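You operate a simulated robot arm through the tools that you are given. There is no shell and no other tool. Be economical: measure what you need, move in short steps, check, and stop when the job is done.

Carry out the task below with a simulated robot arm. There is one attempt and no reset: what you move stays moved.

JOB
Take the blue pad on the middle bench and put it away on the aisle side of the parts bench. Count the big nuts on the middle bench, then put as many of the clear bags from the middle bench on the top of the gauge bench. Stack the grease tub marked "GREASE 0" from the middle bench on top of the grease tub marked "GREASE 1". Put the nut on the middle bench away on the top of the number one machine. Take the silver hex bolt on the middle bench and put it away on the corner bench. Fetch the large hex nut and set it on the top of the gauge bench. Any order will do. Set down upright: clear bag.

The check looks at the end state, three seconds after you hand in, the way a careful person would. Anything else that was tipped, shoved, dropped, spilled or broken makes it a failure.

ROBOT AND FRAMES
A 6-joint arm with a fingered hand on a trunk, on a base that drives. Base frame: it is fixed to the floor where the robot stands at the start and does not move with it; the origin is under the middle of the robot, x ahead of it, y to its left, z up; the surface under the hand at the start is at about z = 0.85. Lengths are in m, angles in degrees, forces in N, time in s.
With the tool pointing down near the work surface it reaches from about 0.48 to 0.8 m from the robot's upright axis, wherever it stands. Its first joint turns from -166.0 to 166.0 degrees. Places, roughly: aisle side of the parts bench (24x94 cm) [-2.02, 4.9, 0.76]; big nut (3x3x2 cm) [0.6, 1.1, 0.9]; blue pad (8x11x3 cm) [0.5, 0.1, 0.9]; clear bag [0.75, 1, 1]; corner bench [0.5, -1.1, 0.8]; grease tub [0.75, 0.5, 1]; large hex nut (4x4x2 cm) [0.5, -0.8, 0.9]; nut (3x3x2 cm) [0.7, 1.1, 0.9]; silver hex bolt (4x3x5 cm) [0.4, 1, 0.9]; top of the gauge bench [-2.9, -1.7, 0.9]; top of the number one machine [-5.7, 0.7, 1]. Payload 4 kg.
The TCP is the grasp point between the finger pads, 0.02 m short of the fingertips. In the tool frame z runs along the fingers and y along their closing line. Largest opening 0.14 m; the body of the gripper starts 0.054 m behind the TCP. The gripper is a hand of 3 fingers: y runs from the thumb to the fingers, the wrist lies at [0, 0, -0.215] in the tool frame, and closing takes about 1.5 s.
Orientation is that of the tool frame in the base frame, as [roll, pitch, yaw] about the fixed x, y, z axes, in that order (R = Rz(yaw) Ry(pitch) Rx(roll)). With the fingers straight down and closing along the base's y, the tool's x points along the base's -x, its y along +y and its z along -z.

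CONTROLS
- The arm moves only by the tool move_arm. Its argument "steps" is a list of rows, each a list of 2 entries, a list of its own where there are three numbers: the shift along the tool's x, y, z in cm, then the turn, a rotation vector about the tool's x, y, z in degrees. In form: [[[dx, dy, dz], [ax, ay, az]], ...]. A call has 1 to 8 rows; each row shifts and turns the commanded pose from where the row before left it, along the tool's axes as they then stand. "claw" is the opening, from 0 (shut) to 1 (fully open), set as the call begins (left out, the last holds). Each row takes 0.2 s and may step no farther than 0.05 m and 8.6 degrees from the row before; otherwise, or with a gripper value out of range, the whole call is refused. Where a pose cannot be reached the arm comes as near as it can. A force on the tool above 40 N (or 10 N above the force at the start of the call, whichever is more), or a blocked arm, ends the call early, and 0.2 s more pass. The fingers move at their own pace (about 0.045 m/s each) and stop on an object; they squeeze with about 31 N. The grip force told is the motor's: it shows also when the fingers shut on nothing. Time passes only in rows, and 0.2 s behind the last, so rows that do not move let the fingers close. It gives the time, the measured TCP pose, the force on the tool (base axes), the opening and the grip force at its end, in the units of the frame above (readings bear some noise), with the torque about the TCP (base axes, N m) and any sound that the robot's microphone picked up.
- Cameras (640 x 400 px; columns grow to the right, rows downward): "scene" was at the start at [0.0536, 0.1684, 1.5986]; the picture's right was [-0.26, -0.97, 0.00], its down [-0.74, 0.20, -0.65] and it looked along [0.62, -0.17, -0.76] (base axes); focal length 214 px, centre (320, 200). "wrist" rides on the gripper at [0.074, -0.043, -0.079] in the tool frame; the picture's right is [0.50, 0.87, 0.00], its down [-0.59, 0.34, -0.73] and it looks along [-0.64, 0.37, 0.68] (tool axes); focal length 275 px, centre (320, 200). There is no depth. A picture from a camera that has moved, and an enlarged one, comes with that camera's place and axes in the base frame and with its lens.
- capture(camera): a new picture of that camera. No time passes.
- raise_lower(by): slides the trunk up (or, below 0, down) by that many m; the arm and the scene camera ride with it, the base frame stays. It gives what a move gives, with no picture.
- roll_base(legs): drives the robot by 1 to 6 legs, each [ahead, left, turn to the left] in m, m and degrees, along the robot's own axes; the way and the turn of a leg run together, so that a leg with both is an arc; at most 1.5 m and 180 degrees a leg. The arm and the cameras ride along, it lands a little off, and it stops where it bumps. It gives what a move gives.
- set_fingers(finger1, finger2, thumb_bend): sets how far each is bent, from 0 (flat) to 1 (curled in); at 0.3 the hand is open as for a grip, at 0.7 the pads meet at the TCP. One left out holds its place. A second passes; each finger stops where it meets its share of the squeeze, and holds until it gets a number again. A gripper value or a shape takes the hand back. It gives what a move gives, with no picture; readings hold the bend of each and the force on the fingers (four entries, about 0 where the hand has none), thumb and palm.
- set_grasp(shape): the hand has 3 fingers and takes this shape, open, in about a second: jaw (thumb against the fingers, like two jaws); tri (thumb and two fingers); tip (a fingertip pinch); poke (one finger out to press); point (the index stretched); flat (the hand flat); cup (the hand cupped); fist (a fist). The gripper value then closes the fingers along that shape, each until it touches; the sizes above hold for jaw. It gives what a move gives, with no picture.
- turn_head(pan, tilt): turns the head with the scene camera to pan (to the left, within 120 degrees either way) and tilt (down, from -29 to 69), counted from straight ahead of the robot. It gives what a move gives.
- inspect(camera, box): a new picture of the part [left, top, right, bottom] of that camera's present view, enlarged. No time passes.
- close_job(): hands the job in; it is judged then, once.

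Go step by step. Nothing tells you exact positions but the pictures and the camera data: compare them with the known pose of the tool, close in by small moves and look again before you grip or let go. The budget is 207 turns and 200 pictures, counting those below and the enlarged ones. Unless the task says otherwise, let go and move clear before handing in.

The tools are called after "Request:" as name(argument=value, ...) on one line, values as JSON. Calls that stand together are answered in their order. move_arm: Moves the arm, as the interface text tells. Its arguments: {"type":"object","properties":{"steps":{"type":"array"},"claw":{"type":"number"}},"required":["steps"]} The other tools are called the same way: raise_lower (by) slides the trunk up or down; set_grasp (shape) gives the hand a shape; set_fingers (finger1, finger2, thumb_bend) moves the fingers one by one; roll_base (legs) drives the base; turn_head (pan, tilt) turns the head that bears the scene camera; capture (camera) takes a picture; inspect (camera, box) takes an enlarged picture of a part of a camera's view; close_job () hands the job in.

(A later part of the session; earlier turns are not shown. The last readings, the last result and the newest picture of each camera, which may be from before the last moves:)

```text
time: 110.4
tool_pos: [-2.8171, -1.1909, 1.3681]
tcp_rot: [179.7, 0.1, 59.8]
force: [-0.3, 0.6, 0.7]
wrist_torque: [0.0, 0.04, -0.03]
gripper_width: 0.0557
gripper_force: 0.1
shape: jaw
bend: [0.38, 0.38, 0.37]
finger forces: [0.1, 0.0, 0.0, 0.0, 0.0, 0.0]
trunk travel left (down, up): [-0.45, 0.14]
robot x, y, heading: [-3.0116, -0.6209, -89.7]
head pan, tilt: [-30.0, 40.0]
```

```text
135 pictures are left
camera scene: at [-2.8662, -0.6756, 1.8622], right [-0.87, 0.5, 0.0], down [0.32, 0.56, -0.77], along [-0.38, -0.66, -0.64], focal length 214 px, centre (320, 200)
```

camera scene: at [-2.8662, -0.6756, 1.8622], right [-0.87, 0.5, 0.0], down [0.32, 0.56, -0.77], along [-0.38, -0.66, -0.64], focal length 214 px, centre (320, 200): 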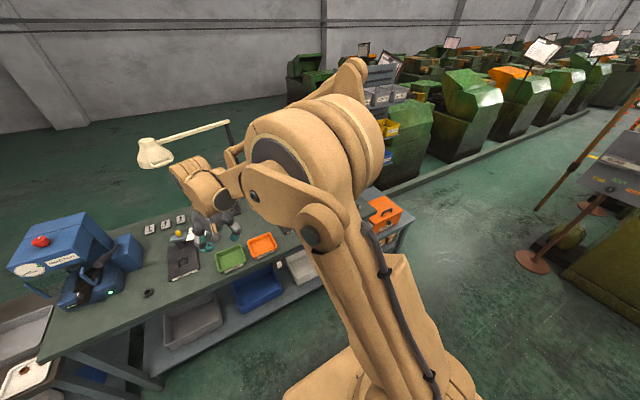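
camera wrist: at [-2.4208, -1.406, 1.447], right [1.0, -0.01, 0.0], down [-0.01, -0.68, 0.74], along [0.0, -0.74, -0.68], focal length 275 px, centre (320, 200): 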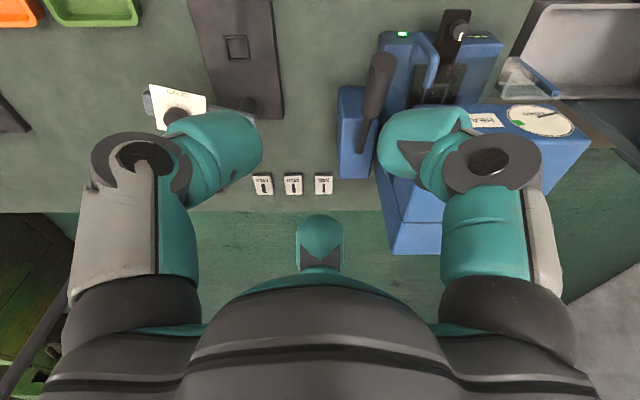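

The nut sits in place. I look in detail for two bag spots.

Request:
turn_head(pan=25, tilt=40)

Request:
inspect(camera="scene", box=[260, 170, 420, 270])

Request:
inspect(camera="scene", box=[400, 200, 576, 310])

```text
time: 111.7
tool_pos: [-2.8164, -1.1919, 1.3685]
tcp_rot: [179.7, 0.1, 59.8]
force: [-0.3, -0.1, 0.2]
wrist_torque: [0.02, 0.0, -0.03]
gripper_width: 0.0555
gripper_force: 0.1
shape: jaw
bend: [0.38, 0.38, 0.37]
finger forces: [0.0, 0.1, 0.0, 0.0, 0.0, 0.0]
trunk travel left (down, up): [-0.45, 0.14]
robot x, y, heading: [-3.013, -0.6182, -89.9]
head pan, tilt: [25.0, 40.0]
```

```text
4.00 times, centred on (340, 220) of scene
camera zoom: at [-2.7879, -0.6791, 1.8622], right [-0.91, -0.42, 0.0], down [-0.27, 0.58, -0.77], along [0.32, -0.69, -0.64], focal length 858 px, centre (240, 120)
```

zoom: 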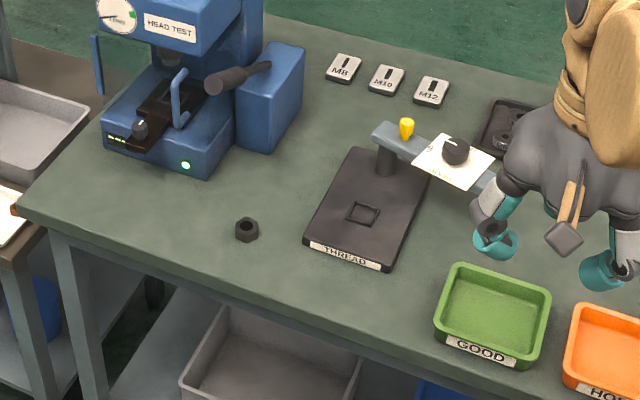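

```text
3.64 times, centred on (488, 255) of scene
camera zoom: at [-2.7879, -0.6791, 1.8622], right [-0.91, -0.42, 0.0], down [-0.27, 0.58, -0.77], along [0.32, -0.69, -0.64], focal length 780 px, centre (-291, 0)
```

zoom: 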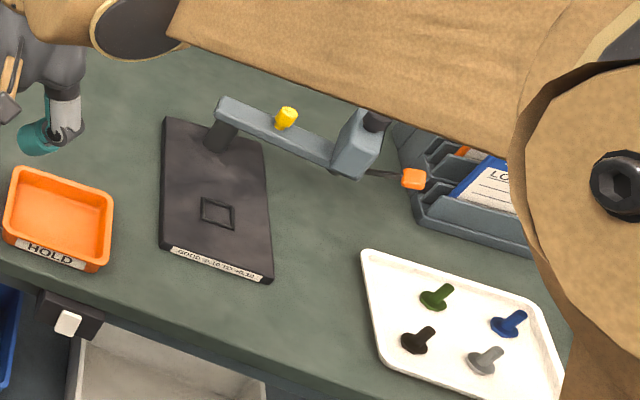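

Bag spots: left-front corner (≈ -2.22, -1.49) and between the second pad and white tray (≈ -3.31, -1.53). Now I drive back to the middle bench for the NUTS bag.

Request:
roll_base(legs=[[0, 0, 90], [1.2, 0, 0], [1.2, 0, 0], [0.55, 0.72, 0]])

Request:
turn_head(pan=5, tilt=50)

Request:
capture(camera="scene")

Request:
capture(camera="wrist")

```text
time: 131.6
tool_pos: [0.4915, 0.3171, 1.3688]
tcp_rot: [179.7, 0.1, 150.3]
force: [-0.6, 0.4, 0.2]
wrist_torque: [0.0, -0.01, 0.0]
gripper_width: 0.0562
gripper_force: 0.1
shape: jaw
bend: [0.38, 0.38, 0.37]
finger forces: [0.0, 0.0, 0.0, 0.0, 0.1, 0.1]
trunk travel left (down, up): [-0.45, 0.14]
robot x, y, heading: [-0.0774, 0.1153, 0.1]
head pan, tilt: [25.0, 40.0]
```

```text
time: 132.4
tool_pos: [0.4915, 0.3152, 1.3688]
tcp_rot: [179.7, 0.0, 150.3]
force: [-0.4, 0.4, 0.1]
wrist_torque: [-0.01, 0.0, -0.03]
gripper_width: 0.0557
gripper_force: 0.0
shape: jaw
bend: [0.38, 0.38, 0.37]
finger forces: [0.1, 0.0, 0.0, 0.0, 0.0, 0.1]
trunk travel left (down, up): [-0.45, 0.14]
robot x, y, heading: [-0.0784, 0.1155, 0.6]
head pan, tilt: [5.0, 50.0]
```

```text
132 pictures are left
camera scene: at [-0.0238, 0.3119, 1.8481], right [0.09, -1.0, 0.0], down [-0.76, -0.07, -0.64], along [0.64, 0.06, -0.77], focal length 214 px, centre (320, 200)
```

scene: 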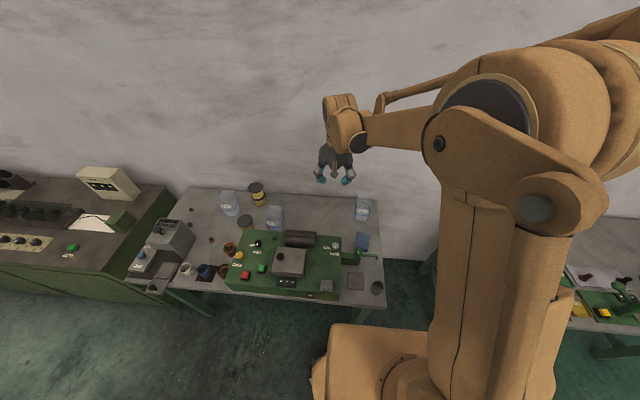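

```text
131 pictures are left
camera wrist: at [0.4061, 0.3151, 1.4472], right [0.0, 1.0, 0.0], down [0.68, 0.0, 0.74], along [0.74, 0.01, -0.68], focal length 275 px, centre (320, 200)
```

wrist: 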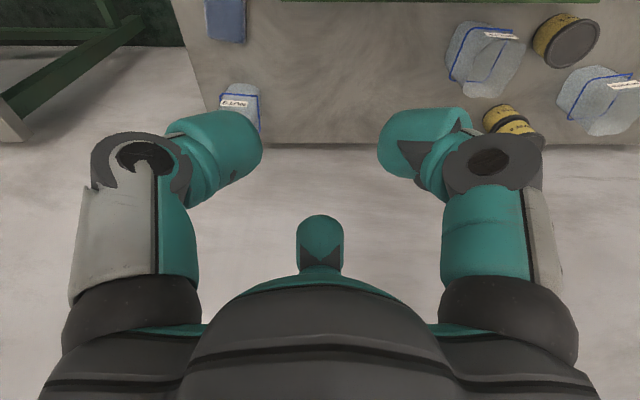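

Robot is by the middle bench; I lower the trunk, straighten the hand and move above-front of the NUTS bag.

Request:
roll_base(legs=[[0.09, 0, 0]])

Request:
raise_lower(by=-0.2)

Request:
move_arm(steps=[[[0, 0, 0], [0, 0, -7.5]], [[0, 0, 0], [0, 0, -7.5]], [[0, 0, 0], [0, 0, -7.5]], [[0, 0, 0], [0, 0, -7.5]], [[0, -4.3, 0], [0, 0, 0]], [[0, -4.3, 0], [0, 0, 0]], [[0, -4.3, 0], [0, 0, 0]], [[0, -4.3, 0], [0, 0, 0]]], claw=1)

Request:
capture(camera="wrist")

Request:
turn_head(pan=-12, tilt=52)

Request:
capture(camera="scene")

```text
time: 133.7
tool_pos: [0.5787, 0.3164, 1.3703]
tcp_rot: [179.8, 0.2, 150.3]
force: [-0.4, -0.3, -0.3]
wrist_torque: [-0.03, -0.03, -0.03]
gripper_width: 0.0561
gripper_force: 0.0
shape: jaw
bend: [0.38, 0.38, 0.37]
finger forces: [0.0, 0.1, 0.0, 0.0, 0.1, 0.0]
trunk travel left (down, up): [-0.45, 0.14]
robot x, y, heading: [0.0086, 0.1179, 0.6]
head pan, tilt: [5.0, 50.0]
stopped in leg 1: the robot was blocked; the commanded pose is now the measured one
```

```text
time: 135.9
tool_pos: [0.5796, 0.3161, 1.1692]
tcp_rot: [179.7, 0.1, 150.3]
force: [0.0, -0.2, 0.4]
wrist_torque: [0.0, -0.02, -0.05]
gripper_width: 0.0561
gripper_force: 0.1
shape: jaw
bend: [0.38, 0.38, 0.37]
finger forces: [0.0, 0.1, 0.1, 0.0, 0.0, 0.0]
trunk travel left (down, up): [-0.25, 0.34]
robot x, y, heading: [0.0093, 0.1131, 0.3]
head pan, tilt: [5.0, 50.0]
```

```text
time: 137.7
tool_pos: [0.582, 0.1446, 1.1677]
tcp_rot: [179.8, 0.2, -179.8]
force: [-0.5, 0.2, 0.7]
wrist_torque: [0.02, -0.03, 0.02]
gripper_width: 0.1401
gripper_force: 0.0
shape: jaw
bend: [0.3, 0.3, 0.3]
finger forces: [0.0, 0.0, 0.0, 0.1, 0.0, 0.1]
trunk travel left (down, up): [-0.25, 0.34]
robot x, y, heading: [0.0113, 0.1187, 0.3]
head pan, tilt: [5.0, 50.0]
```

```text
130 pictures are left
camera wrist: at [0.5069, 0.101, 1.2468], right [-0.51, 0.86, 0.0], down [0.58, 0.34, 0.74], along [0.64, 0.37, -0.67], focal length 275 px, centre (320, 200)
```

wrist: 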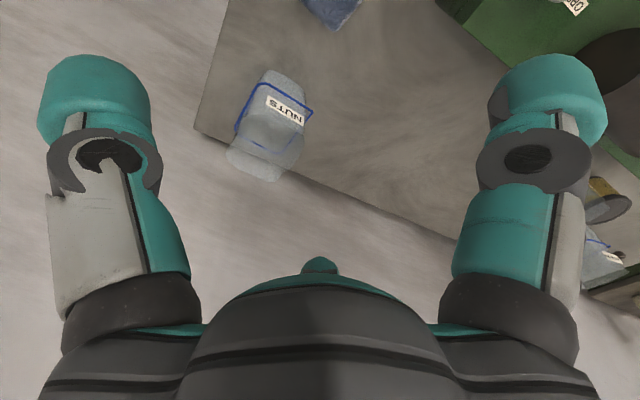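

```text
time: 138.5
tool_pos: [0.5806, 0.1456, 1.1684]
tcp_rot: [179.7, 0.3, -179.7]
force: [-0.5, 0.2, 0.3]
wrist_torque: [0.01, -0.02, 0.0]
gripper_width: 0.1401
gripper_force: 0.1
shape: jaw
bend: [0.3, 0.3, 0.3]
finger forces: [0.0, 0.0, 0.0, 0.0, 0.0, 0.1]
trunk travel left (down, up): [-0.25, 0.34]
robot x, y, heading: [0.0116, 0.1156, 0.2]
head pan, tilt: [-12.0, 52.0]
```

```text
129 pictures are left
camera scene: at [0.061, 0.29, 1.6454], right [-0.2, -0.98, 0.0], down [-0.77, 0.16, -0.62], along [0.6, -0.12, -0.79], focal length 214 px, centre (320, 200)
```

scene: 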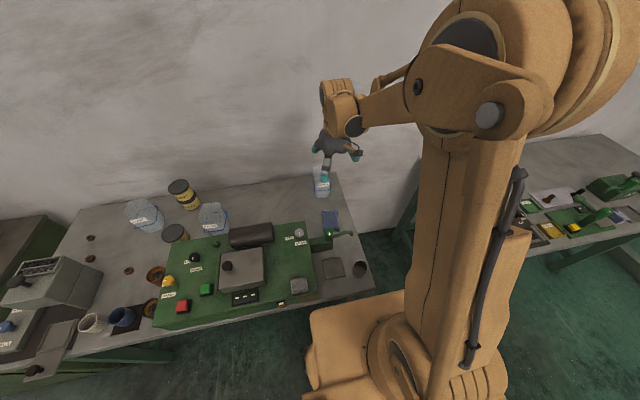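

Request:
inspect(camera="wrist", box=[190, 50, 350, 150])

Request:
inspect(camera="wrist", box=[190, 100, 350, 200])

```text
4.00 times, centred on (270, 100) of wrist
camera zoom: at [0.5069, 0.1022, 1.2469], right [-0.5, 0.86, 0.0], down [0.58, 0.34, 0.74], along [0.64, 0.37, -0.67], focal length 1101 px, centre (520, 600)
```

zoom: 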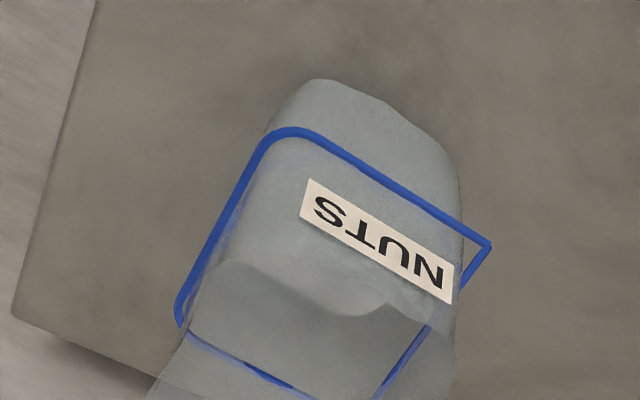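

```text
4.00 times, centred on (270, 150) of wrist
camera zoom: at [0.5069, 0.1022, 1.2469], right [-0.5, 0.86, 0.0], down [0.58, 0.34, 0.74], along [0.64, 0.37, -0.67], focal length 1101 px, centre (520, 400)
```

zoom: 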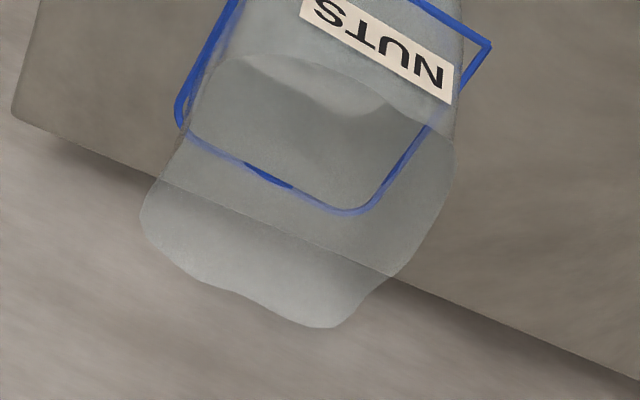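

The bag is about 7×8 cm centered at (0.714, 0.147), ~13.5 cm tall. I move above it and descend.

Request:
move_arm(steps=[[[-4.5, 0, 0], [0, 0, 0]], [[-4.5, 0, 0], [0, 0, 0]], [[-4.3, 0.2, 0], [0, 0, 0]], [[0, 0, 5], [0, 0, 0]], [[0, 0, 5], [0, 0, 0]]])

Request:
capture(camera="wrist")

Request:
inspect(camera="scene", box=[260, 120, 420, 220])

```text
time: 139.7
tool_pos: [0.7175, 0.1481, 1.0674]
tcp_rot: [179.9, 0.3, -179.7]
force: [-0.2, 0.3, -1.0]
wrist_torque: [-0.01, 0.01, 0.01]
gripper_width: 0.14
gripper_force: 0.1
shape: jaw
bend: [0.3, 0.3, 0.3]
finger forces: [0.0, 0.0, 0.0, 0.0, 0.0, 0.1]
trunk travel left (down, up): [-0.25, 0.34]
robot x, y, heading: [0.0085, 0.1203, 0.3]
head pan, tilt: [-12.0, 52.0]
```

```text
126 pictures are left
camera wrist: at [0.6426, 0.1041, 1.1464], right [-0.5, 0.86, 0.0], down [0.58, 0.34, 0.74], along [0.64, 0.37, -0.68], focal length 275 px, centre (320, 200)
```

wrist: 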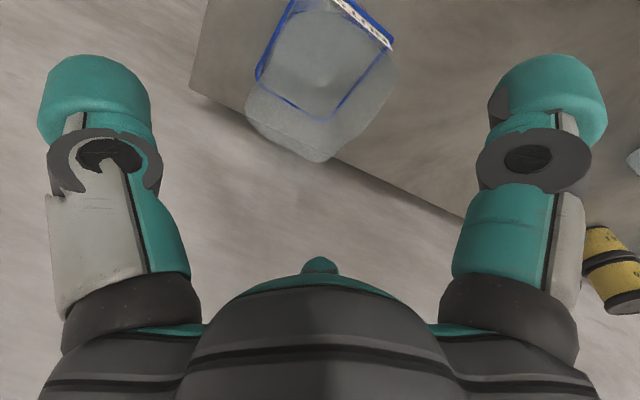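

```text
4.00 times, centred on (340, 170) of scene
camera zoom: at [0.0624, 0.2902, 1.6453], right [-0.2, -0.98, 0.0], down [-0.77, 0.16, -0.61], along [0.6, -0.12, -0.79], focal length 858 px, centre (240, 320)
```

zoom: 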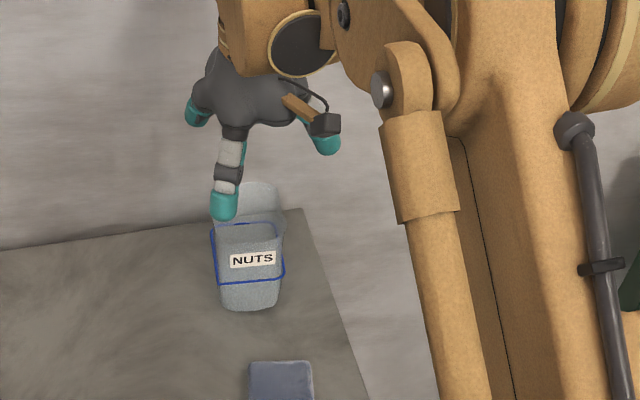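

Well centered. Descend and close slowly.

Request:
move_arm(steps=[[[0, 0, 4.5], [0, 0, 0]], [[0, 0, 4.5], [0, 0, 0]], [[0, 0, 3.6], [0, 0, 0]]])

Request:
move_arm(steps=[[[0, 0, 0], [0, 0, 0]], [[0, 0, 0], [0, 0, 0]], [[0, 0, 0], [0, 0, 0]], [[0, 0, 0], [0, 0, 0]], [[0, 0, 0], [0, 0, 0]], [[0, 0, 0], [0, 0, 0]], [[0, 0, 0], [0, 0, 0]]], claw=0.35)

Request:
capture(camera="wrist")

Request:
inspect(camera="scene", box=[260, 120, 420, 220])

```text
time: 140.5
tool_pos: [0.7146, 0.1484, 0.9427]
tcp_rot: [179.8, 0.3, -179.8]
force: [2.1, 0.2, 5.1]
wrist_torque: [0.13, 0.06, -0.1]
gripper_width: 0.1399
gripper_force: 0.1
shape: jaw
bend: [0.29, 0.29, 0.3]
finger forces: [2.8, 4.2, 0.0, 0.0, 0.0, 0.0]
trunk travel left (down, up): [-0.25, 0.34]
robot x, y, heading: [0.0096, 0.1181, 0.6]
head pan, tilt: [-12.0, 52.0]
```

```text
time: 142.1
tool_pos: [0.7161, 0.1482, 0.9426]
tcp_rot: [179.8, 0.2, -179.7]
force: [0.0, -1.3, 0.3]
wrist_torque: [-0.02, 0.01, -0.01]
gripper_width: 0.0807
gripper_force: 30.7
shape: jaw
bend: [0.27, 0.27, 0.34]
finger forces: [28.2, 27.1, 0.0, 0.1, 27.7, 0.0]
trunk travel left (down, up): [-0.25, 0.34]
robot x, y, heading: [0.0105, 0.1141, 0.5]
head pan, tilt: [-12.0, 52.0]
```

```text
124 pictures are left
camera wrist: at [0.6415, 0.1049, 1.0208], right [-0.5, 0.86, 0.0], down [0.58, 0.34, 0.74], along [0.64, 0.37, -0.67], focal length 275 px, centre (320, 200)
```

wrist: 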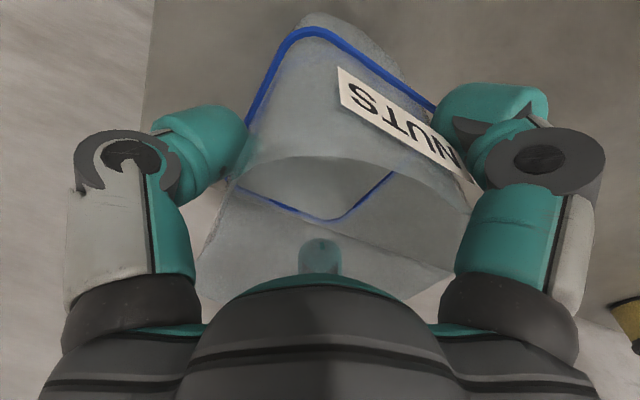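

```text
4.00 times, centred on (340, 170) of scene
camera zoom: at [0.0612, 0.2901, 1.6454], right [-0.2, -0.98, 0.0], down [-0.77, 0.16, -0.62], along [0.6, -0.12, -0.79], focal length 858 px, centre (240, 320)
```

zoom: 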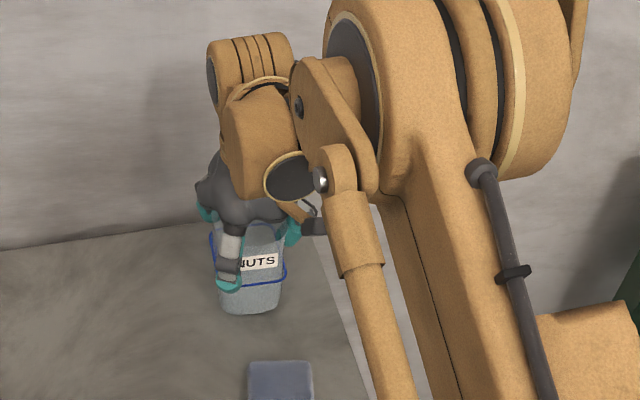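

Gripped at 8 cm. Lift and check.

Request:
move_arm(steps=[[[0, 0, -2], [0, 0, 0]], [[0, 0, -3], [0, 0, 0]], [[0, 0, -5], [0, 0, 0]], [[0, 0, -5], [0, 0, 0]], [[0, 0, -5], [0, 0, 0]]])

Request:
capture(camera="wrist")

Request:
inspect(camera="scene", box=[260, 90, 420, 190])

```text
time: 143.3
tool_pos: [0.7134, 0.1477, 1.1429]
tcp_rot: [179.9, 0.4, -179.7]
force: [0.6, 0.1, 0.4]
wrist_torque: [0.0, -0.01, -0.03]
gripper_width: 0.0803
gripper_force: 30.9
shape: jaw
bend: [0.27, 0.27, 0.34]
finger forces: [28.4, 27.2, 0.0, 0.1, 27.6, 0.1]
trunk travel left (down, up): [-0.25, 0.34]
robot x, y, heading: [0.0112, 0.1179, 0.3]
head pan, tilt: [-12.0, 52.0]
```

```text
122 pictures are left
camera wrist: at [0.6389, 0.1036, 1.2216], right [-0.5, 0.86, 0.0], down [0.58, 0.34, 0.74], along [0.64, 0.37, -0.67], focal length 275 px, centre (320, 200)
```

wrist: 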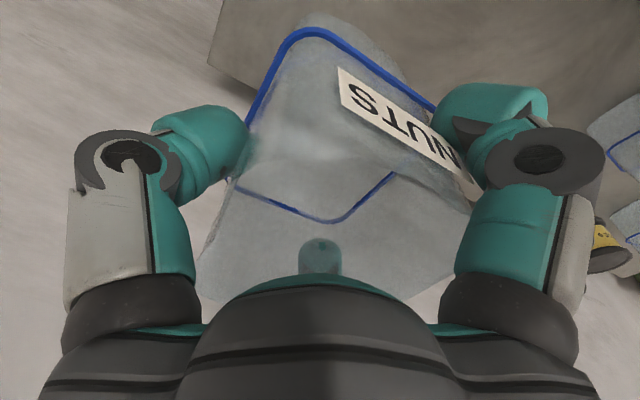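

```text
4.00 times, centred on (340, 140) of scene
camera zoom: at [0.06, 0.2901, 1.6455], right [-0.2, -0.98, 0.0], down [-0.77, 0.16, -0.62], along [0.6, -0.12, -0.79], focal length 858 px, centre (240, 440)
```

zoom: 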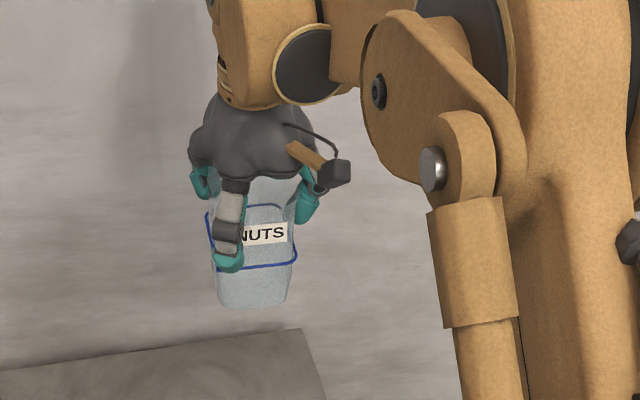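

Bag is lifted upright. Retract, raise the trunk, and drive to the gauge bench.

Request:
move_arm(steps=[[[5, 0, 0], [0, 0, 0]], [[5, 0, 0], [0, 0, 0]], [[5, 0, 0], [0, 0, 0]], [[5, 0, 0], [0, 0, 0]]])

Request:
raise_lower(by=0.2)

Request:
roll_base(legs=[[-0.6, -0.72, 0], [-0.8, -0.05, 0], [-0.81, 0, 0], [0, 0, -90]])

Request:
turn_head(pan=20, tilt=45)

Request:
capture(camera="scene")

```text
time: 144.3
tool_pos: [0.5117, 0.1466, 1.1418]
tcp_rot: [179.9, 0.3, -179.7]
force: [-0.3, 0.3, -1.3]
wrist_torque: [-0.02, -0.02, -0.01]
gripper_width: 0.0802
gripper_force: 30.6
shape: jaw
bend: [0.27, 0.27, 0.34]
finger forces: [28.4, 27.2, 0.1, 0.0, 27.6, 0.0]
trunk travel left (down, up): [-0.25, 0.34]
robot x, y, heading: [0.0124, 0.1179, 0.3]
head pan, tilt: [-12.0, 52.0]
```

```text
time: 146.4
tool_pos: [0.5158, 0.1473, 1.3407]
tcp_rot: [179.7, 0.2, -179.7]
force: [-0.6, 0.0, -0.8]
wrist_torque: [0.0, -0.03, 0.01]
gripper_width: 0.0801
gripper_force: 30.8
shape: jaw
bend: [0.27, 0.27, 0.35]
finger forces: [28.4, 27.1, 0.0, 0.1, 27.5, 0.1]
trunk travel left (down, up): [-0.45, 0.14]
robot x, y, heading: [0.0088, 0.1162, 0.5]
head pan, tilt: [-12.0, 52.0]
```

```text
time: 163.0
tool_pos: [-2.1587, -1.183, 1.3421]
tcp_rot: [179.9, 0.2, 91.0]
force: [0.7, 0.4, -0.7]
wrist_torque: [0.03, 0.01, -0.03]
gripper_width: 0.0801
gripper_force: 31.1
shape: jaw
bend: [0.27, 0.27, 0.35]
finger forces: [27.4, 26.7, 0.1, 0.0, 27.5, 0.1]
trunk travel left (down, up): [-0.45, 0.14]
robot x, y, heading: [-2.1943, -0.6741, -89.1]
head pan, tilt: [-12.0, 52.0]
```

```text
time: 164.0
tool_pos: [-2.1587, -1.1827, 1.3411]
tcp_rot: [179.7, 0.3, 90.9]
force: [-0.6, -0.1, 0.1]
wrist_torque: [0.01, 0.0, 0.02]
gripper_width: 0.0801
gripper_force: 30.6
shape: jaw
bend: [0.27, 0.27, 0.35]
finger forces: [27.5, 26.9, 0.1, 0.0, 27.5, 0.1]
trunk travel left (down, up): [-0.45, 0.14]
robot x, y, heading: [-2.1942, -0.6768, -88.6]
head pan, tilt: [20.0, 45.0]
```

```text
120 pictures are left
camera scene: at [-1.9763, -0.7321, 1.855], right [-0.93, -0.36, 0.0], down [-0.25, 0.66, -0.71], along [0.25, -0.66, -0.71], focal length 214 px, centre (320, 200)
```

scene: 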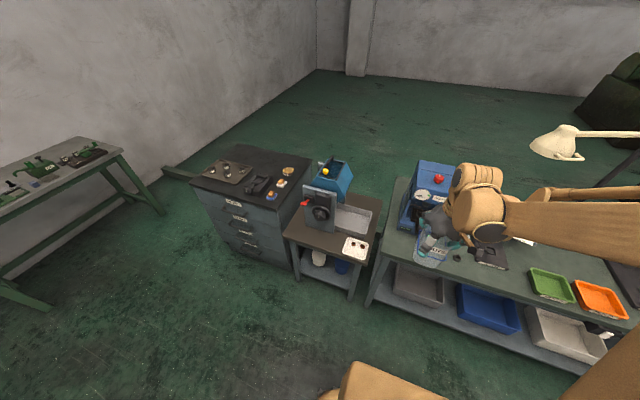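

S1 at about (-2.19, -1.48) is clear. Advance, align, lower.

Request:
roll_base(legs=[[0.25, 0, 0]])

Request:
move_arm(steps=[[[-2.3, -1.8, 0], [0, 0, 0]], [[-2.3, -1.8, 0], [0, 0, 0]]])

Request:
raise_lower(by=-0.2)

Request:
turn_head(pan=10, tilt=48)

Request:
capture(camera="wrist")

Request:
capture(camera="scene")

```text
time: 165.8
tool_pos: [-2.151, -1.4321, 1.34]
tcp_rot: [179.9, 0.2, 91.1]
force: [0.5, -0.5, -0.1]
wrist_torque: [0.02, -0.02, 0.02]
gripper_width: 0.0802
gripper_force: 31.4
shape: jaw
bend: [0.27, 0.27, 0.35]
finger forces: [27.5, 26.9, 0.0, 0.0, 27.5, 0.0]
trunk travel left (down, up): [-0.45, 0.14]
robot x, y, heading: [-2.1866, -0.9291, -88.8]
head pan, tilt: [20.0, 45.0]
```

```text
time: 166.4
tool_pos: [-2.1862, -1.4796, 1.3407]
tcp_rot: [179.8, 0.2, 91.2]
force: [1.2, -0.8, -0.9]
wrist_torque: [-0.02, -0.02, 0.02]
gripper_width: 0.0803
gripper_force: 30.6
shape: jaw
bend: [0.27, 0.27, 0.35]
finger forces: [27.7, 26.8, 0.0, 0.0, 27.4, 0.0]
trunk travel left (down, up): [-0.45, 0.14]
robot x, y, heading: [-2.1906, -0.9301, -88.7]
head pan, tilt: [20.0, 45.0]
```

```text
time: 168.6
tool_pos: [-2.1845, -1.4788, 1.143]
tcp_rot: [179.8, 0.3, 91.2]
force: [-0.5, 0.1, -0.6]
wrist_torque: [0.0, -0.02, 0.03]
gripper_width: 0.08
gripper_force: 31.1
shape: jaw
bend: [0.27, 0.27, 0.35]
finger forces: [27.5, 26.9, 0.0, 0.1, 27.3, 0.0]
trunk travel left (down, up): [-0.25, 0.34]
robot x, y, heading: [-2.1911, -0.9299, -88.7]
head pan, tilt: [20.0, 45.0]
```

```text
time: 169.3
tool_pos: [-2.1856, -1.4783, 1.1424]
tcp_rot: [179.8, 0.3, 91.2]
force: [0.3, -0.7, -0.1]
wrist_torque: [0.02, -0.01, -0.03]
gripper_width: 0.0801
gripper_force: 30.8
shape: jaw
bend: [0.27, 0.27, 0.35]
finger forces: [27.6, 27.0, 0.0, 0.0, 27.3, 0.0]
trunk travel left (down, up): [-0.25, 0.34]
robot x, y, heading: [-2.1879, -0.9243, -88.4]
head pan, tilt: [10.0, 48.0]
```

```text
119 pictures are left
camera wrist: at [-2.2301, -1.4046, 1.2201], right [0.86, 0.52, 0.0], down [0.35, -0.58, 0.74], along [0.38, -0.63, -0.67], focal length 275 px, centre (320, 200)
```

wrist: 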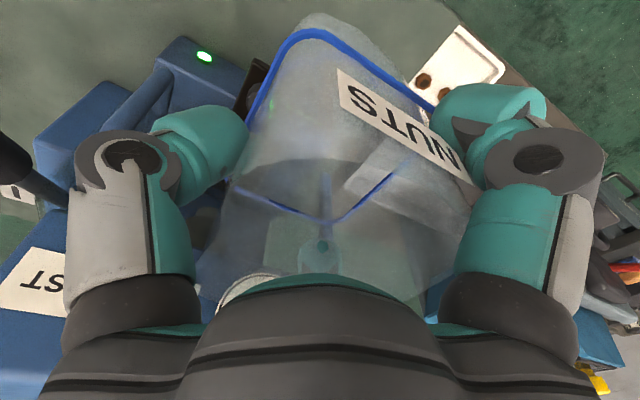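

```text
118 pictures are left
camera scene: at [-1.9848, -0.982, 1.6508], right [-0.98, -0.2, 0.0], down [-0.15, 0.73, -0.67], along [0.13, -0.66, -0.74], focal length 214 px, centre (320, 200)
```

scene: 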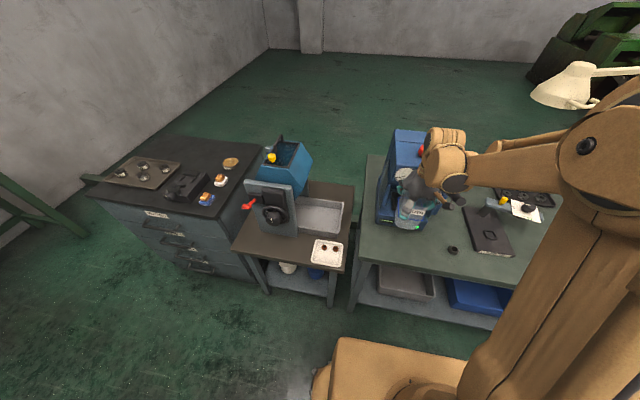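

Request:
inspect(camera="scene", box=[340, 110, 500, 270])

```text
2.50 times, centred on (420, 190) of scene
camera zoom: at [-1.9848, -0.982, 1.6508], right [-0.98, -0.2, 0.0], down [-0.15, 0.73, -0.67], along [0.13, -0.66, -0.74], focal length 536 px, centre (70, 225)
```

zoom: 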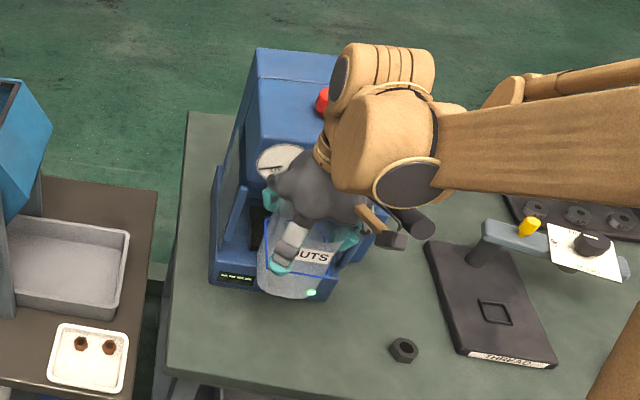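

The machine front is at y ≈ -1.58, leaving enough room. Descend.

Request:
move_arm(steps=[[[0.4, 0, 4], [0, 0, 0]], [[0, 0, 4], [0, 0, 0]], [[0, 0, 4], [0, 0, 0]], [[0, 0, 2], [0, 0, 0]]])

Request:
inspect(camera="scene", box=[340, 150, 500, 270])

Request:
move_arm(steps=[[[0, 0, 0.8], [0, 0, 0]], [[0, 0, 0.6], [0, 0, 0]], [[0, 0, 0.5], [0, 0, 0]], [[0, 0, 0.4], [0, 0, 0]], [[0, 0, 0.3], [0, 0, 0]], [[0, 0, 0.3], [0, 0, 0]], [[0, 0, 0.3], [0, 0, 0]]])

Request:
inspect(camera="scene", box=[340, 150, 500, 270])

```text
time: 170.3
tool_pos: [-2.1847, -1.4761, 1.0012]
tcp_rot: [179.9, 0.2, 91.3]
force: [-0.2, 0.1, 0.2]
wrist_torque: [0.01, 0.03, 0.02]
gripper_width: 0.0797
gripper_force: 31.1
shape: jaw
bend: [0.27, 0.27, 0.35]
finger forces: [27.7, 27.0, 0.1, 0.1, 27.1, 0.0]
trunk travel left (down, up): [-0.25, 0.34]
robot x, y, heading: [-2.189, -0.9239, -88.8]
head pan, tilt: [10.0, 48.0]
```

```text
3.33 times, centred on (420, 210) of scene
camera zoom: at [-1.9849, -0.9822, 1.6508], right [-0.98, -0.2, 0.0], down [-0.15, 0.73, -0.67], along [0.13, -0.66, -0.74], focal length 715 px, centre (-13, 167)
```

zoom: 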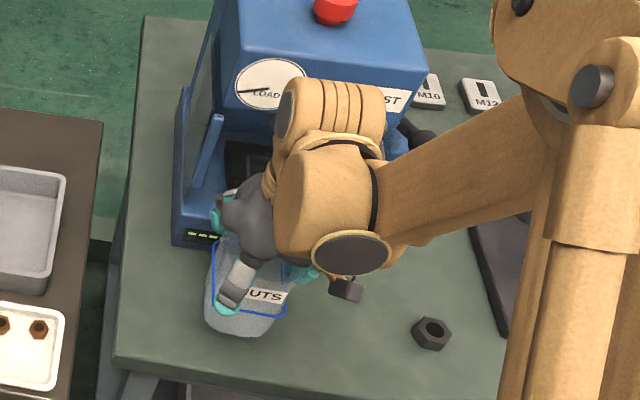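

```text
time: 171.9
tool_pos: [-2.1849, -1.4751, 0.9705]
tcp_rot: [179.8, 0.4, 91.3]
force: [1.0, -5.9, 27.3]
wrist_torque: [-0.02, -0.06, -0.05]
gripper_width: 0.0796
gripper_force: 31.1
shape: jaw
bend: [0.27, 0.27, 0.35]
finger forces: [29.0, 31.1, 0.0, 0.0, 31.6, 0.0]
trunk travel left (down, up): [-0.25, 0.34]
robot x, y, heading: [-2.1862, -0.9235, -88.8]
head pan, tilt: [10.0, 48.0]
```

```text
3.33 times, centred on (420, 210) of scene
camera zoom: at [-1.9848, -0.9806, 1.6512], right [-0.98, -0.2, 0.0], down [-0.15, 0.73, -0.67], along [0.13, -0.66, -0.74], focal length 715 px, centre (-13, 167)
```

zoom: 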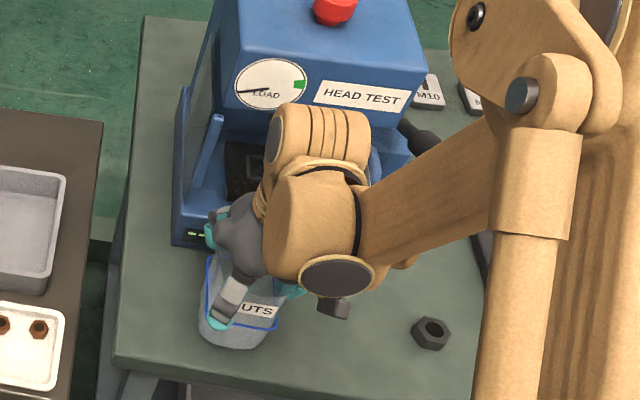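

Contact. Release and rise.

Request:
move_arm(steps=[[[0, 0, -0.2], [0, 0, 0]], [[0, 0, 0], [0, 0, 0]], [[0, 0, 0], [0, 0, 0]], [[0, 0, 0], [0, 0, 0]], [[0, 0, 0], [0, 0, 0]], [[0, 0, 0], [0, 0, 0]]], claw=1)

Request:
move_arm(steps=[[[0, 0, -2], [0, 0, 0]], [[0, 0, -3], [0, 0, 0]], [[0, 0, -4], [0, 0, 0]], [[0, 0, -5], [0, 0, 0]], [[0, 0, -5], [0, 0, 0]]])

Request:
inspect(camera="scene", box=[340, 150, 500, 270])

Request:
capture(camera="wrist")

```text
time: 173.3
tool_pos: [-2.1847, -1.474, 0.9726]
tcp_rot: [179.9, 0.3, 91.2]
force: [1.2, -0.7, 5.0]
wrist_torque: [-0.03, -0.07, 0.04]
gripper_width: 0.1401
gripper_force: 0.1
shape: jaw
bend: [0.28, 0.28, 0.3]
finger forces: [5.1, 5.7, 0.0, 0.1, 0.0, 0.0]
trunk travel left (down, up): [-0.25, 0.34]
robot x, y, heading: [-2.1876, -0.9236, -88.9]
head pan, tilt: [10.0, 48.0]
```

```text
time: 174.5
tool_pos: [-2.1848, -1.4734, 1.1625]
tcp_rot: [179.9, 0.3, 91.1]
force: [0.8, -0.2, -0.5]
wrist_torque: [0.01, -0.03, 0.01]
gripper_width: 0.14
gripper_force: 0.1
shape: jaw
bend: [0.3, 0.3, 0.3]
finger forces: [0.0, 0.1, 0.0, 0.1, 0.0, 0.0]
trunk travel left (down, up): [-0.25, 0.34]
robot x, y, heading: [-2.1879, -0.9279, -88.7]
head pan, tilt: [10.0, 48.0]
```

```text
3.33 times, centred on (420, 210) of scene
camera zoom: at [-1.9848, -0.9808, 1.6508], right [-0.98, -0.2, 0.0], down [-0.15, 0.73, -0.67], along [0.13, -0.66, -0.74], focal length 715 px, centre (-13, 167)
```

zoom: 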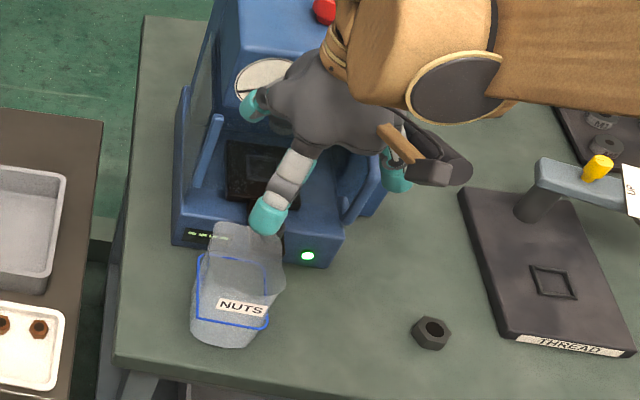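

```text
113 pictures are left
camera wrist: at [-2.2304, -1.3999, 1.2411], right [0.86, 0.52, 0.0], down [0.35, -0.58, 0.74], along [0.38, -0.63, -0.67], focal length 275 px, centre (320, 200)
```

wrist: 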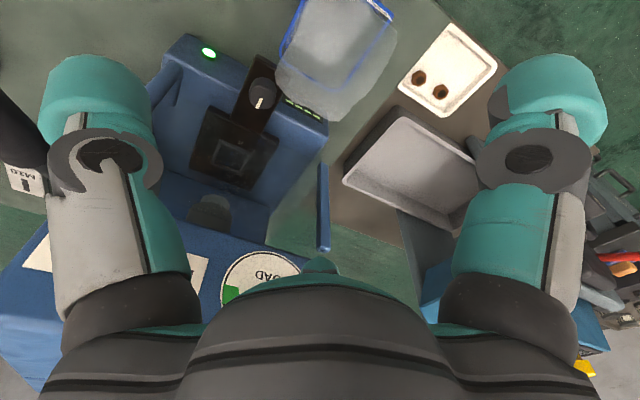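

Bag one stands upright on the gauge bench. Return to the middle bench for the WASHERS bag.

Request:
raise_lower(by=0.2)

Request:
roll_base(legs=[[-0.28, 0, 0], [0, 0, 89], [0.95, 0, 0], [0.95, 0.1, 0], [0, 1.3, 0], [0.27, 0.05, 0]])

Request:
turn_head(pan=10, tilt=52)

Request:
capture(camera="scene")

Request:
capture(camera="wrist")

```text
time: 176.6
tool_pos: [-2.1868, -1.4744, 1.3623]
tcp_rot: [179.8, 0.3, 91.3]
force: [0.6, 1.0, 0.7]
wrist_torque: [0.02, -0.01, -0.03]
gripper_width: 0.1399
gripper_force: 0.0
shape: jaw
bend: [0.3, 0.3, 0.3]
finger forces: [0.1, 0.0, 0.0, 0.1, 0.1, 0.1]
trunk travel left (down, up): [-0.45, 0.14]
robot x, y, heading: [-2.1885, -0.9245, -88.9]
head pan, tilt: [10.0, 48.0]
```

```text
time: 199.2
tool_pos: [0.5097, 0.8205, 1.3614]
tcp_rot: [179.8, 0.1, -179.1]
force: [0.2, 0.8, -0.7]
wrist_torque: [-0.02, 0.03, -0.04]
gripper_width: 0.1398
gripper_force: 0.0
shape: jaw
bend: [0.3, 0.3, 0.3]
finger forces: [0.0, 0.1, 0.1, 0.0, 0.0, 0.0]
trunk travel left (down, up): [-0.45, 0.14]
robot x, y, heading: [-0.0376, 0.8225, 1.2]
head pan, tilt: [10.0, 48.0]
```

```text
time: 199.9
tool_pos: [0.5097, 0.8192, 1.3616]
tcp_rot: [179.8, 0.2, -179.2]
force: [-0.2, 0.0, -0.2]
wrist_torque: [0.03, 0.01, 0.01]
gripper_width: 0.1398
gripper_force: 0.0
shape: jaw
bend: [0.3, 0.3, 0.3]
finger forces: [0.0, 0.1, 0.0, 0.0, 0.1, 0.0]
trunk travel left (down, up): [-0.45, 0.14]
robot x, y, heading: [-0.0351, 0.8196, 1.1]
head pan, tilt: [10.0, 52.0]
```

```text
112 pictures are left
camera scene: at [0.0116, 1.0219, 1.8454], right [0.19, -0.98, 0.0], down [-0.77, -0.15, -0.62], along [0.6, 0.12, -0.79], focal length 214 px, centre (320, 200)
```

scene: 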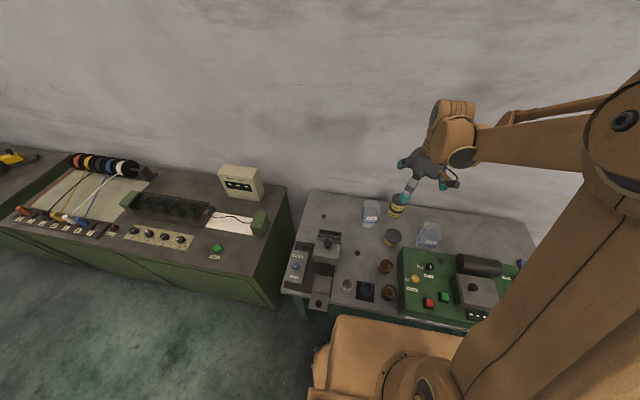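

```text
111 pictures are left
camera wrist: at [0.436, 0.7751, 1.4401], right [-0.51, 0.86, 0.0], down [0.58, 0.35, 0.74], along [0.63, 0.38, -0.67], focal length 275 px, centre (320, 200)
```

wrist: 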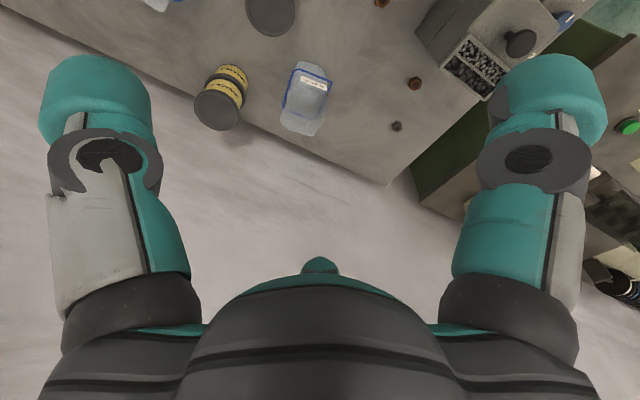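

I lower the trunk and yaw the hand by -90° so that the fingers close along x, clear of the tub stack.

Request:
raise_lower(by=-0.2)

Request:
move_arm(steps=[[[0, 0, 0], [0, 0, -8.5]], [[0, 0, 0], [0, 0, -8.5]], [[0, 0, 0], [0, 0, -8.5]], [[0, 0, 0], [0, 0, -8.5]], [[0, 0, 0], [0, 0, -8.5]], [[0, 0, 0], [0, 0, -8.5]], [[0, 0, 0], [0, 0, -8.5]], [[0, 0, 0], [0, 0, -8.5]]])

Request:
move_arm(steps=[[[0, 0, 0], [0, 0, -8.5]], [[0, 0, 0], [0, 0, -8.5]], [[0, 0, 0], [0, 0, -5.5]], [[0, -4, 0], [0, 0, 0]], [[0, -4, 0], [0, 0, 0]], [[0, -4, 0], [0, 0, 0]], [[0, -4, 0], [0, 0, 0]]])

Request:
capture(camera="wrist")

Request:
inspect(camera="scene", box=[320, 170, 480, 270])

```text
time: 202.1
tool_pos: [0.5075, 0.8194, 1.1624]
tcp_rot: [179.8, 0.3, -179.0]
force: [-0.4, 0.2, 0.0]
wrist_torque: [0.01, 0.02, -0.03]
gripper_width: 0.1399
gripper_force: 0.2
shape: jaw
bend: [0.3, 0.3, 0.3]
finger forces: [0.1, 0.0, 0.0, 0.1, 0.0, 0.0]
trunk travel left (down, up): [-0.25, 0.34]
robot x, y, heading: [-0.0374, 0.8202, 0.9]
head pan, tilt: [10.0, 52.0]
```

```text
time: 203.8
tool_pos: [0.5086, 0.8192, 1.1625]
tcp_rot: [-179.9, 0.3, -110.9]
force: [0.3, 0.4, -0.3]
wrist_torque: [-0.01, -0.03, -0.02]
gripper_width: 0.1397
gripper_force: 0.0
shape: jaw
bend: [0.3, 0.3, 0.3]
finger forces: [0.1, 0.1, 0.0, 0.0, 0.1, 0.0]
trunk travel left (down, up): [-0.25, 0.34]
robot x, y, heading: [-0.0407, 0.8217, 1.2]
head pan, tilt: [10.0, 52.0]
```

```text
time: 205.4
tool_pos: [0.6727, 0.8154, 1.1615]
tcp_rot: [-179.8, -0.2, -97.9]
force: [0.8, -0.9, 0.2]
wrist_torque: [0.04, 0.02, 0.01]
gripper_width: 0.1401
gripper_force: 0.0
shape: jaw
bend: [0.3, 0.3, 0.3]
finger forces: [0.0, 0.1, 0.1, 0.0, 0.0, 0.0]
out of reach, approached as far as the arm can: row 2, 3, 4, 5, 6, 7
trunk travel left (down, up): [-0.25, 0.34]
robot x, y, heading: [-0.0386, 0.8176, 1.1]
head pan, tilt: [10.0, 52.0]
```

```text
110 pictures are left
camera wrist: at [0.7033, 0.7357, 1.2405], right [-0.93, -0.38, 0.0], down [-0.26, 0.63, 0.73], along [-0.27, 0.68, -0.68], focal length 275 px, centre (320, 200)
```

wrist: 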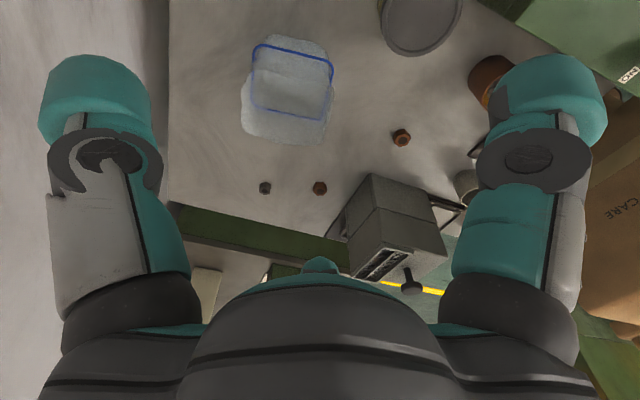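

```text
4.00 times, centred on (400, 220) of scene
camera zoom: at [0.0129, 1.0219, 1.6454], right [0.19, -0.98, 0.0], down [-0.77, -0.15, -0.61], along [0.6, 0.12, -0.79], focal length 858 px, centre (0, 120)
```

zoom: 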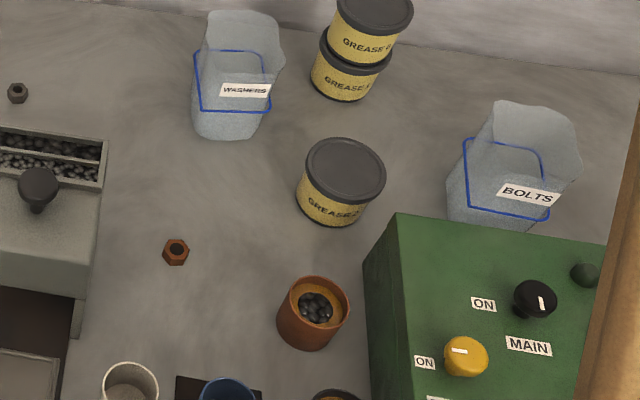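

The wrist joint limits the yaw here; shifting the base right lets me align to the bag's ~8° orientation, bag center ≈ (0.681, 0.885).

Request:
roll_base(legs=[[0.025, -0.22, 0]])

Request:
move_arm(steps=[[[-4.5, 1, 0], [0, 0, 0]], [[-4.5, 0.5, 0], [0, 0, 0]], [[-4.5, 0, 0], [0, 0, 0]], [[-4.5, 0, 0], [0, 0, 0]], [[0, 0, 0], [0, 0, -8]], [[0, 0, 0], [0, 0, -8]]])

Request:
capture(camera="wrist")

```text
time: 207.2
tool_pos: [0.6992, 0.5924, 1.1619]
tcp_rot: [-179.7, -0.1, -97.9]
force: [-0.3, -0.2, 0.8]
wrist_torque: [0.02, -0.01, -0.02]
gripper_width: 0.1399
gripper_force: 0.0
shape: jaw
bend: [0.3, 0.3, 0.3]
finger forces: [0.0, 0.1, 0.0, 0.0, 0.0, 0.1]
trunk travel left (down, up): [-0.25, 0.34]
robot x, y, heading: [-0.0101, 0.5979, 1.1]
head pan, tilt: [10.0, 52.0]
```

```text
time: 208.6
tool_pos: [0.7063, 0.7823, 1.1616]
tcp_rot: [-179.8, -0.4, -82.5]
force: [0.4, -0.7, 0.1]
wrist_torque: [-0.03, 0.01, -0.01]
gripper_width: 0.1394
gripper_force: 0.1
shape: jaw
bend: [0.3, 0.3, 0.3]
finger forces: [0.1, 0.0, 0.0, 0.1, 0.0, 0.0]
out of reach, approached as far as the arm can: row 6
trunk travel left (down, up): [-0.25, 0.34]
robot x, y, heading: [-0.0087, 0.6007, 1.1]
head pan, tilt: [10.0, 52.0]
```

```text
108 pictures are left
camera wrist: at [0.7591, 0.715, 1.2405], right [-0.79, -0.61, 0.0], down [-0.42, 0.54, 0.73], along [-0.44, 0.58, -0.69], focal length 275 px, centre (320, 200)
```

wrist: 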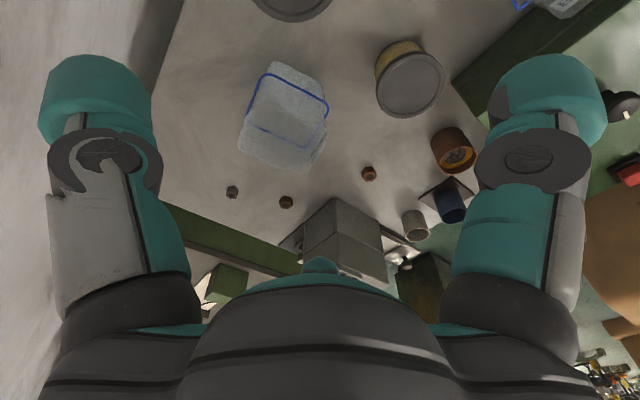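

Bag center ≈ (0.681, 0.883), aligned with the hand. Move above and descend partway.

Request:
move_arm(steps=[[[-3.5, 0.4, 0], [0, 0, 0]], [[-3.4, 0.4, 0], [0, 0, 0]], [[-3.4, 0.4, 0], [0, 0, 0]], [[0, 0, 5], [0, 0, 0]], [[0, 0, 4], [0, 0, 0]]])

Request:
capture(camera="wrist")

Request:
inspect(camera="scene", box=[280, 100, 440, 200])

```text
time: 209.8
tool_pos: [0.68, 0.8815, 1.0707]
tcp_rot: [-179.8, -0.2, -81.9]
force: [0.3, 0.8, -0.4]
wrist_torque: [0.0, 0.02, -0.02]
gripper_width: 0.1396
gripper_force: 0.0
shape: jaw
bend: [0.3, 0.3, 0.3]
finger forces: [0.1, 0.0, 0.1, 0.0, 0.0, 0.1]
trunk travel left (down, up): [-0.25, 0.34]
robot x, y, heading: [-0.0099, 0.6001, 1.0]
head pan, tilt: [10.0, 52.0]
```

```text
107 pictures are left
camera wrist: at [0.7334, 0.815, 1.1492], right [-0.79, -0.62, 0.0], down [-0.42, 0.54, 0.73], along [-0.45, 0.58, -0.68], focal length 275 px, centre (320, 200)
```

wrist: 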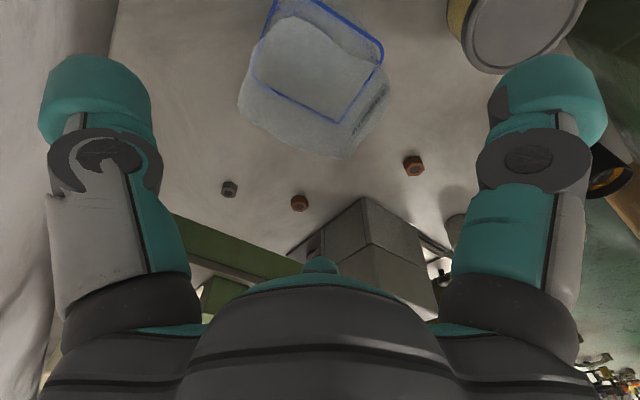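

```text
4.00 times, centred on (360, 150) of scene
camera zoom: at [0.0409, 0.802, 1.6453], right [0.19, -0.98, 0.0], down [-0.77, -0.15, -0.62], along [0.6, 0.12, -0.79], focal length 858 px, centre (160, 400)
```

zoom: 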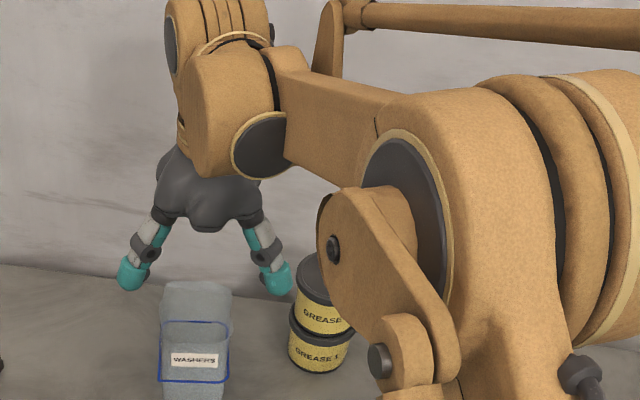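

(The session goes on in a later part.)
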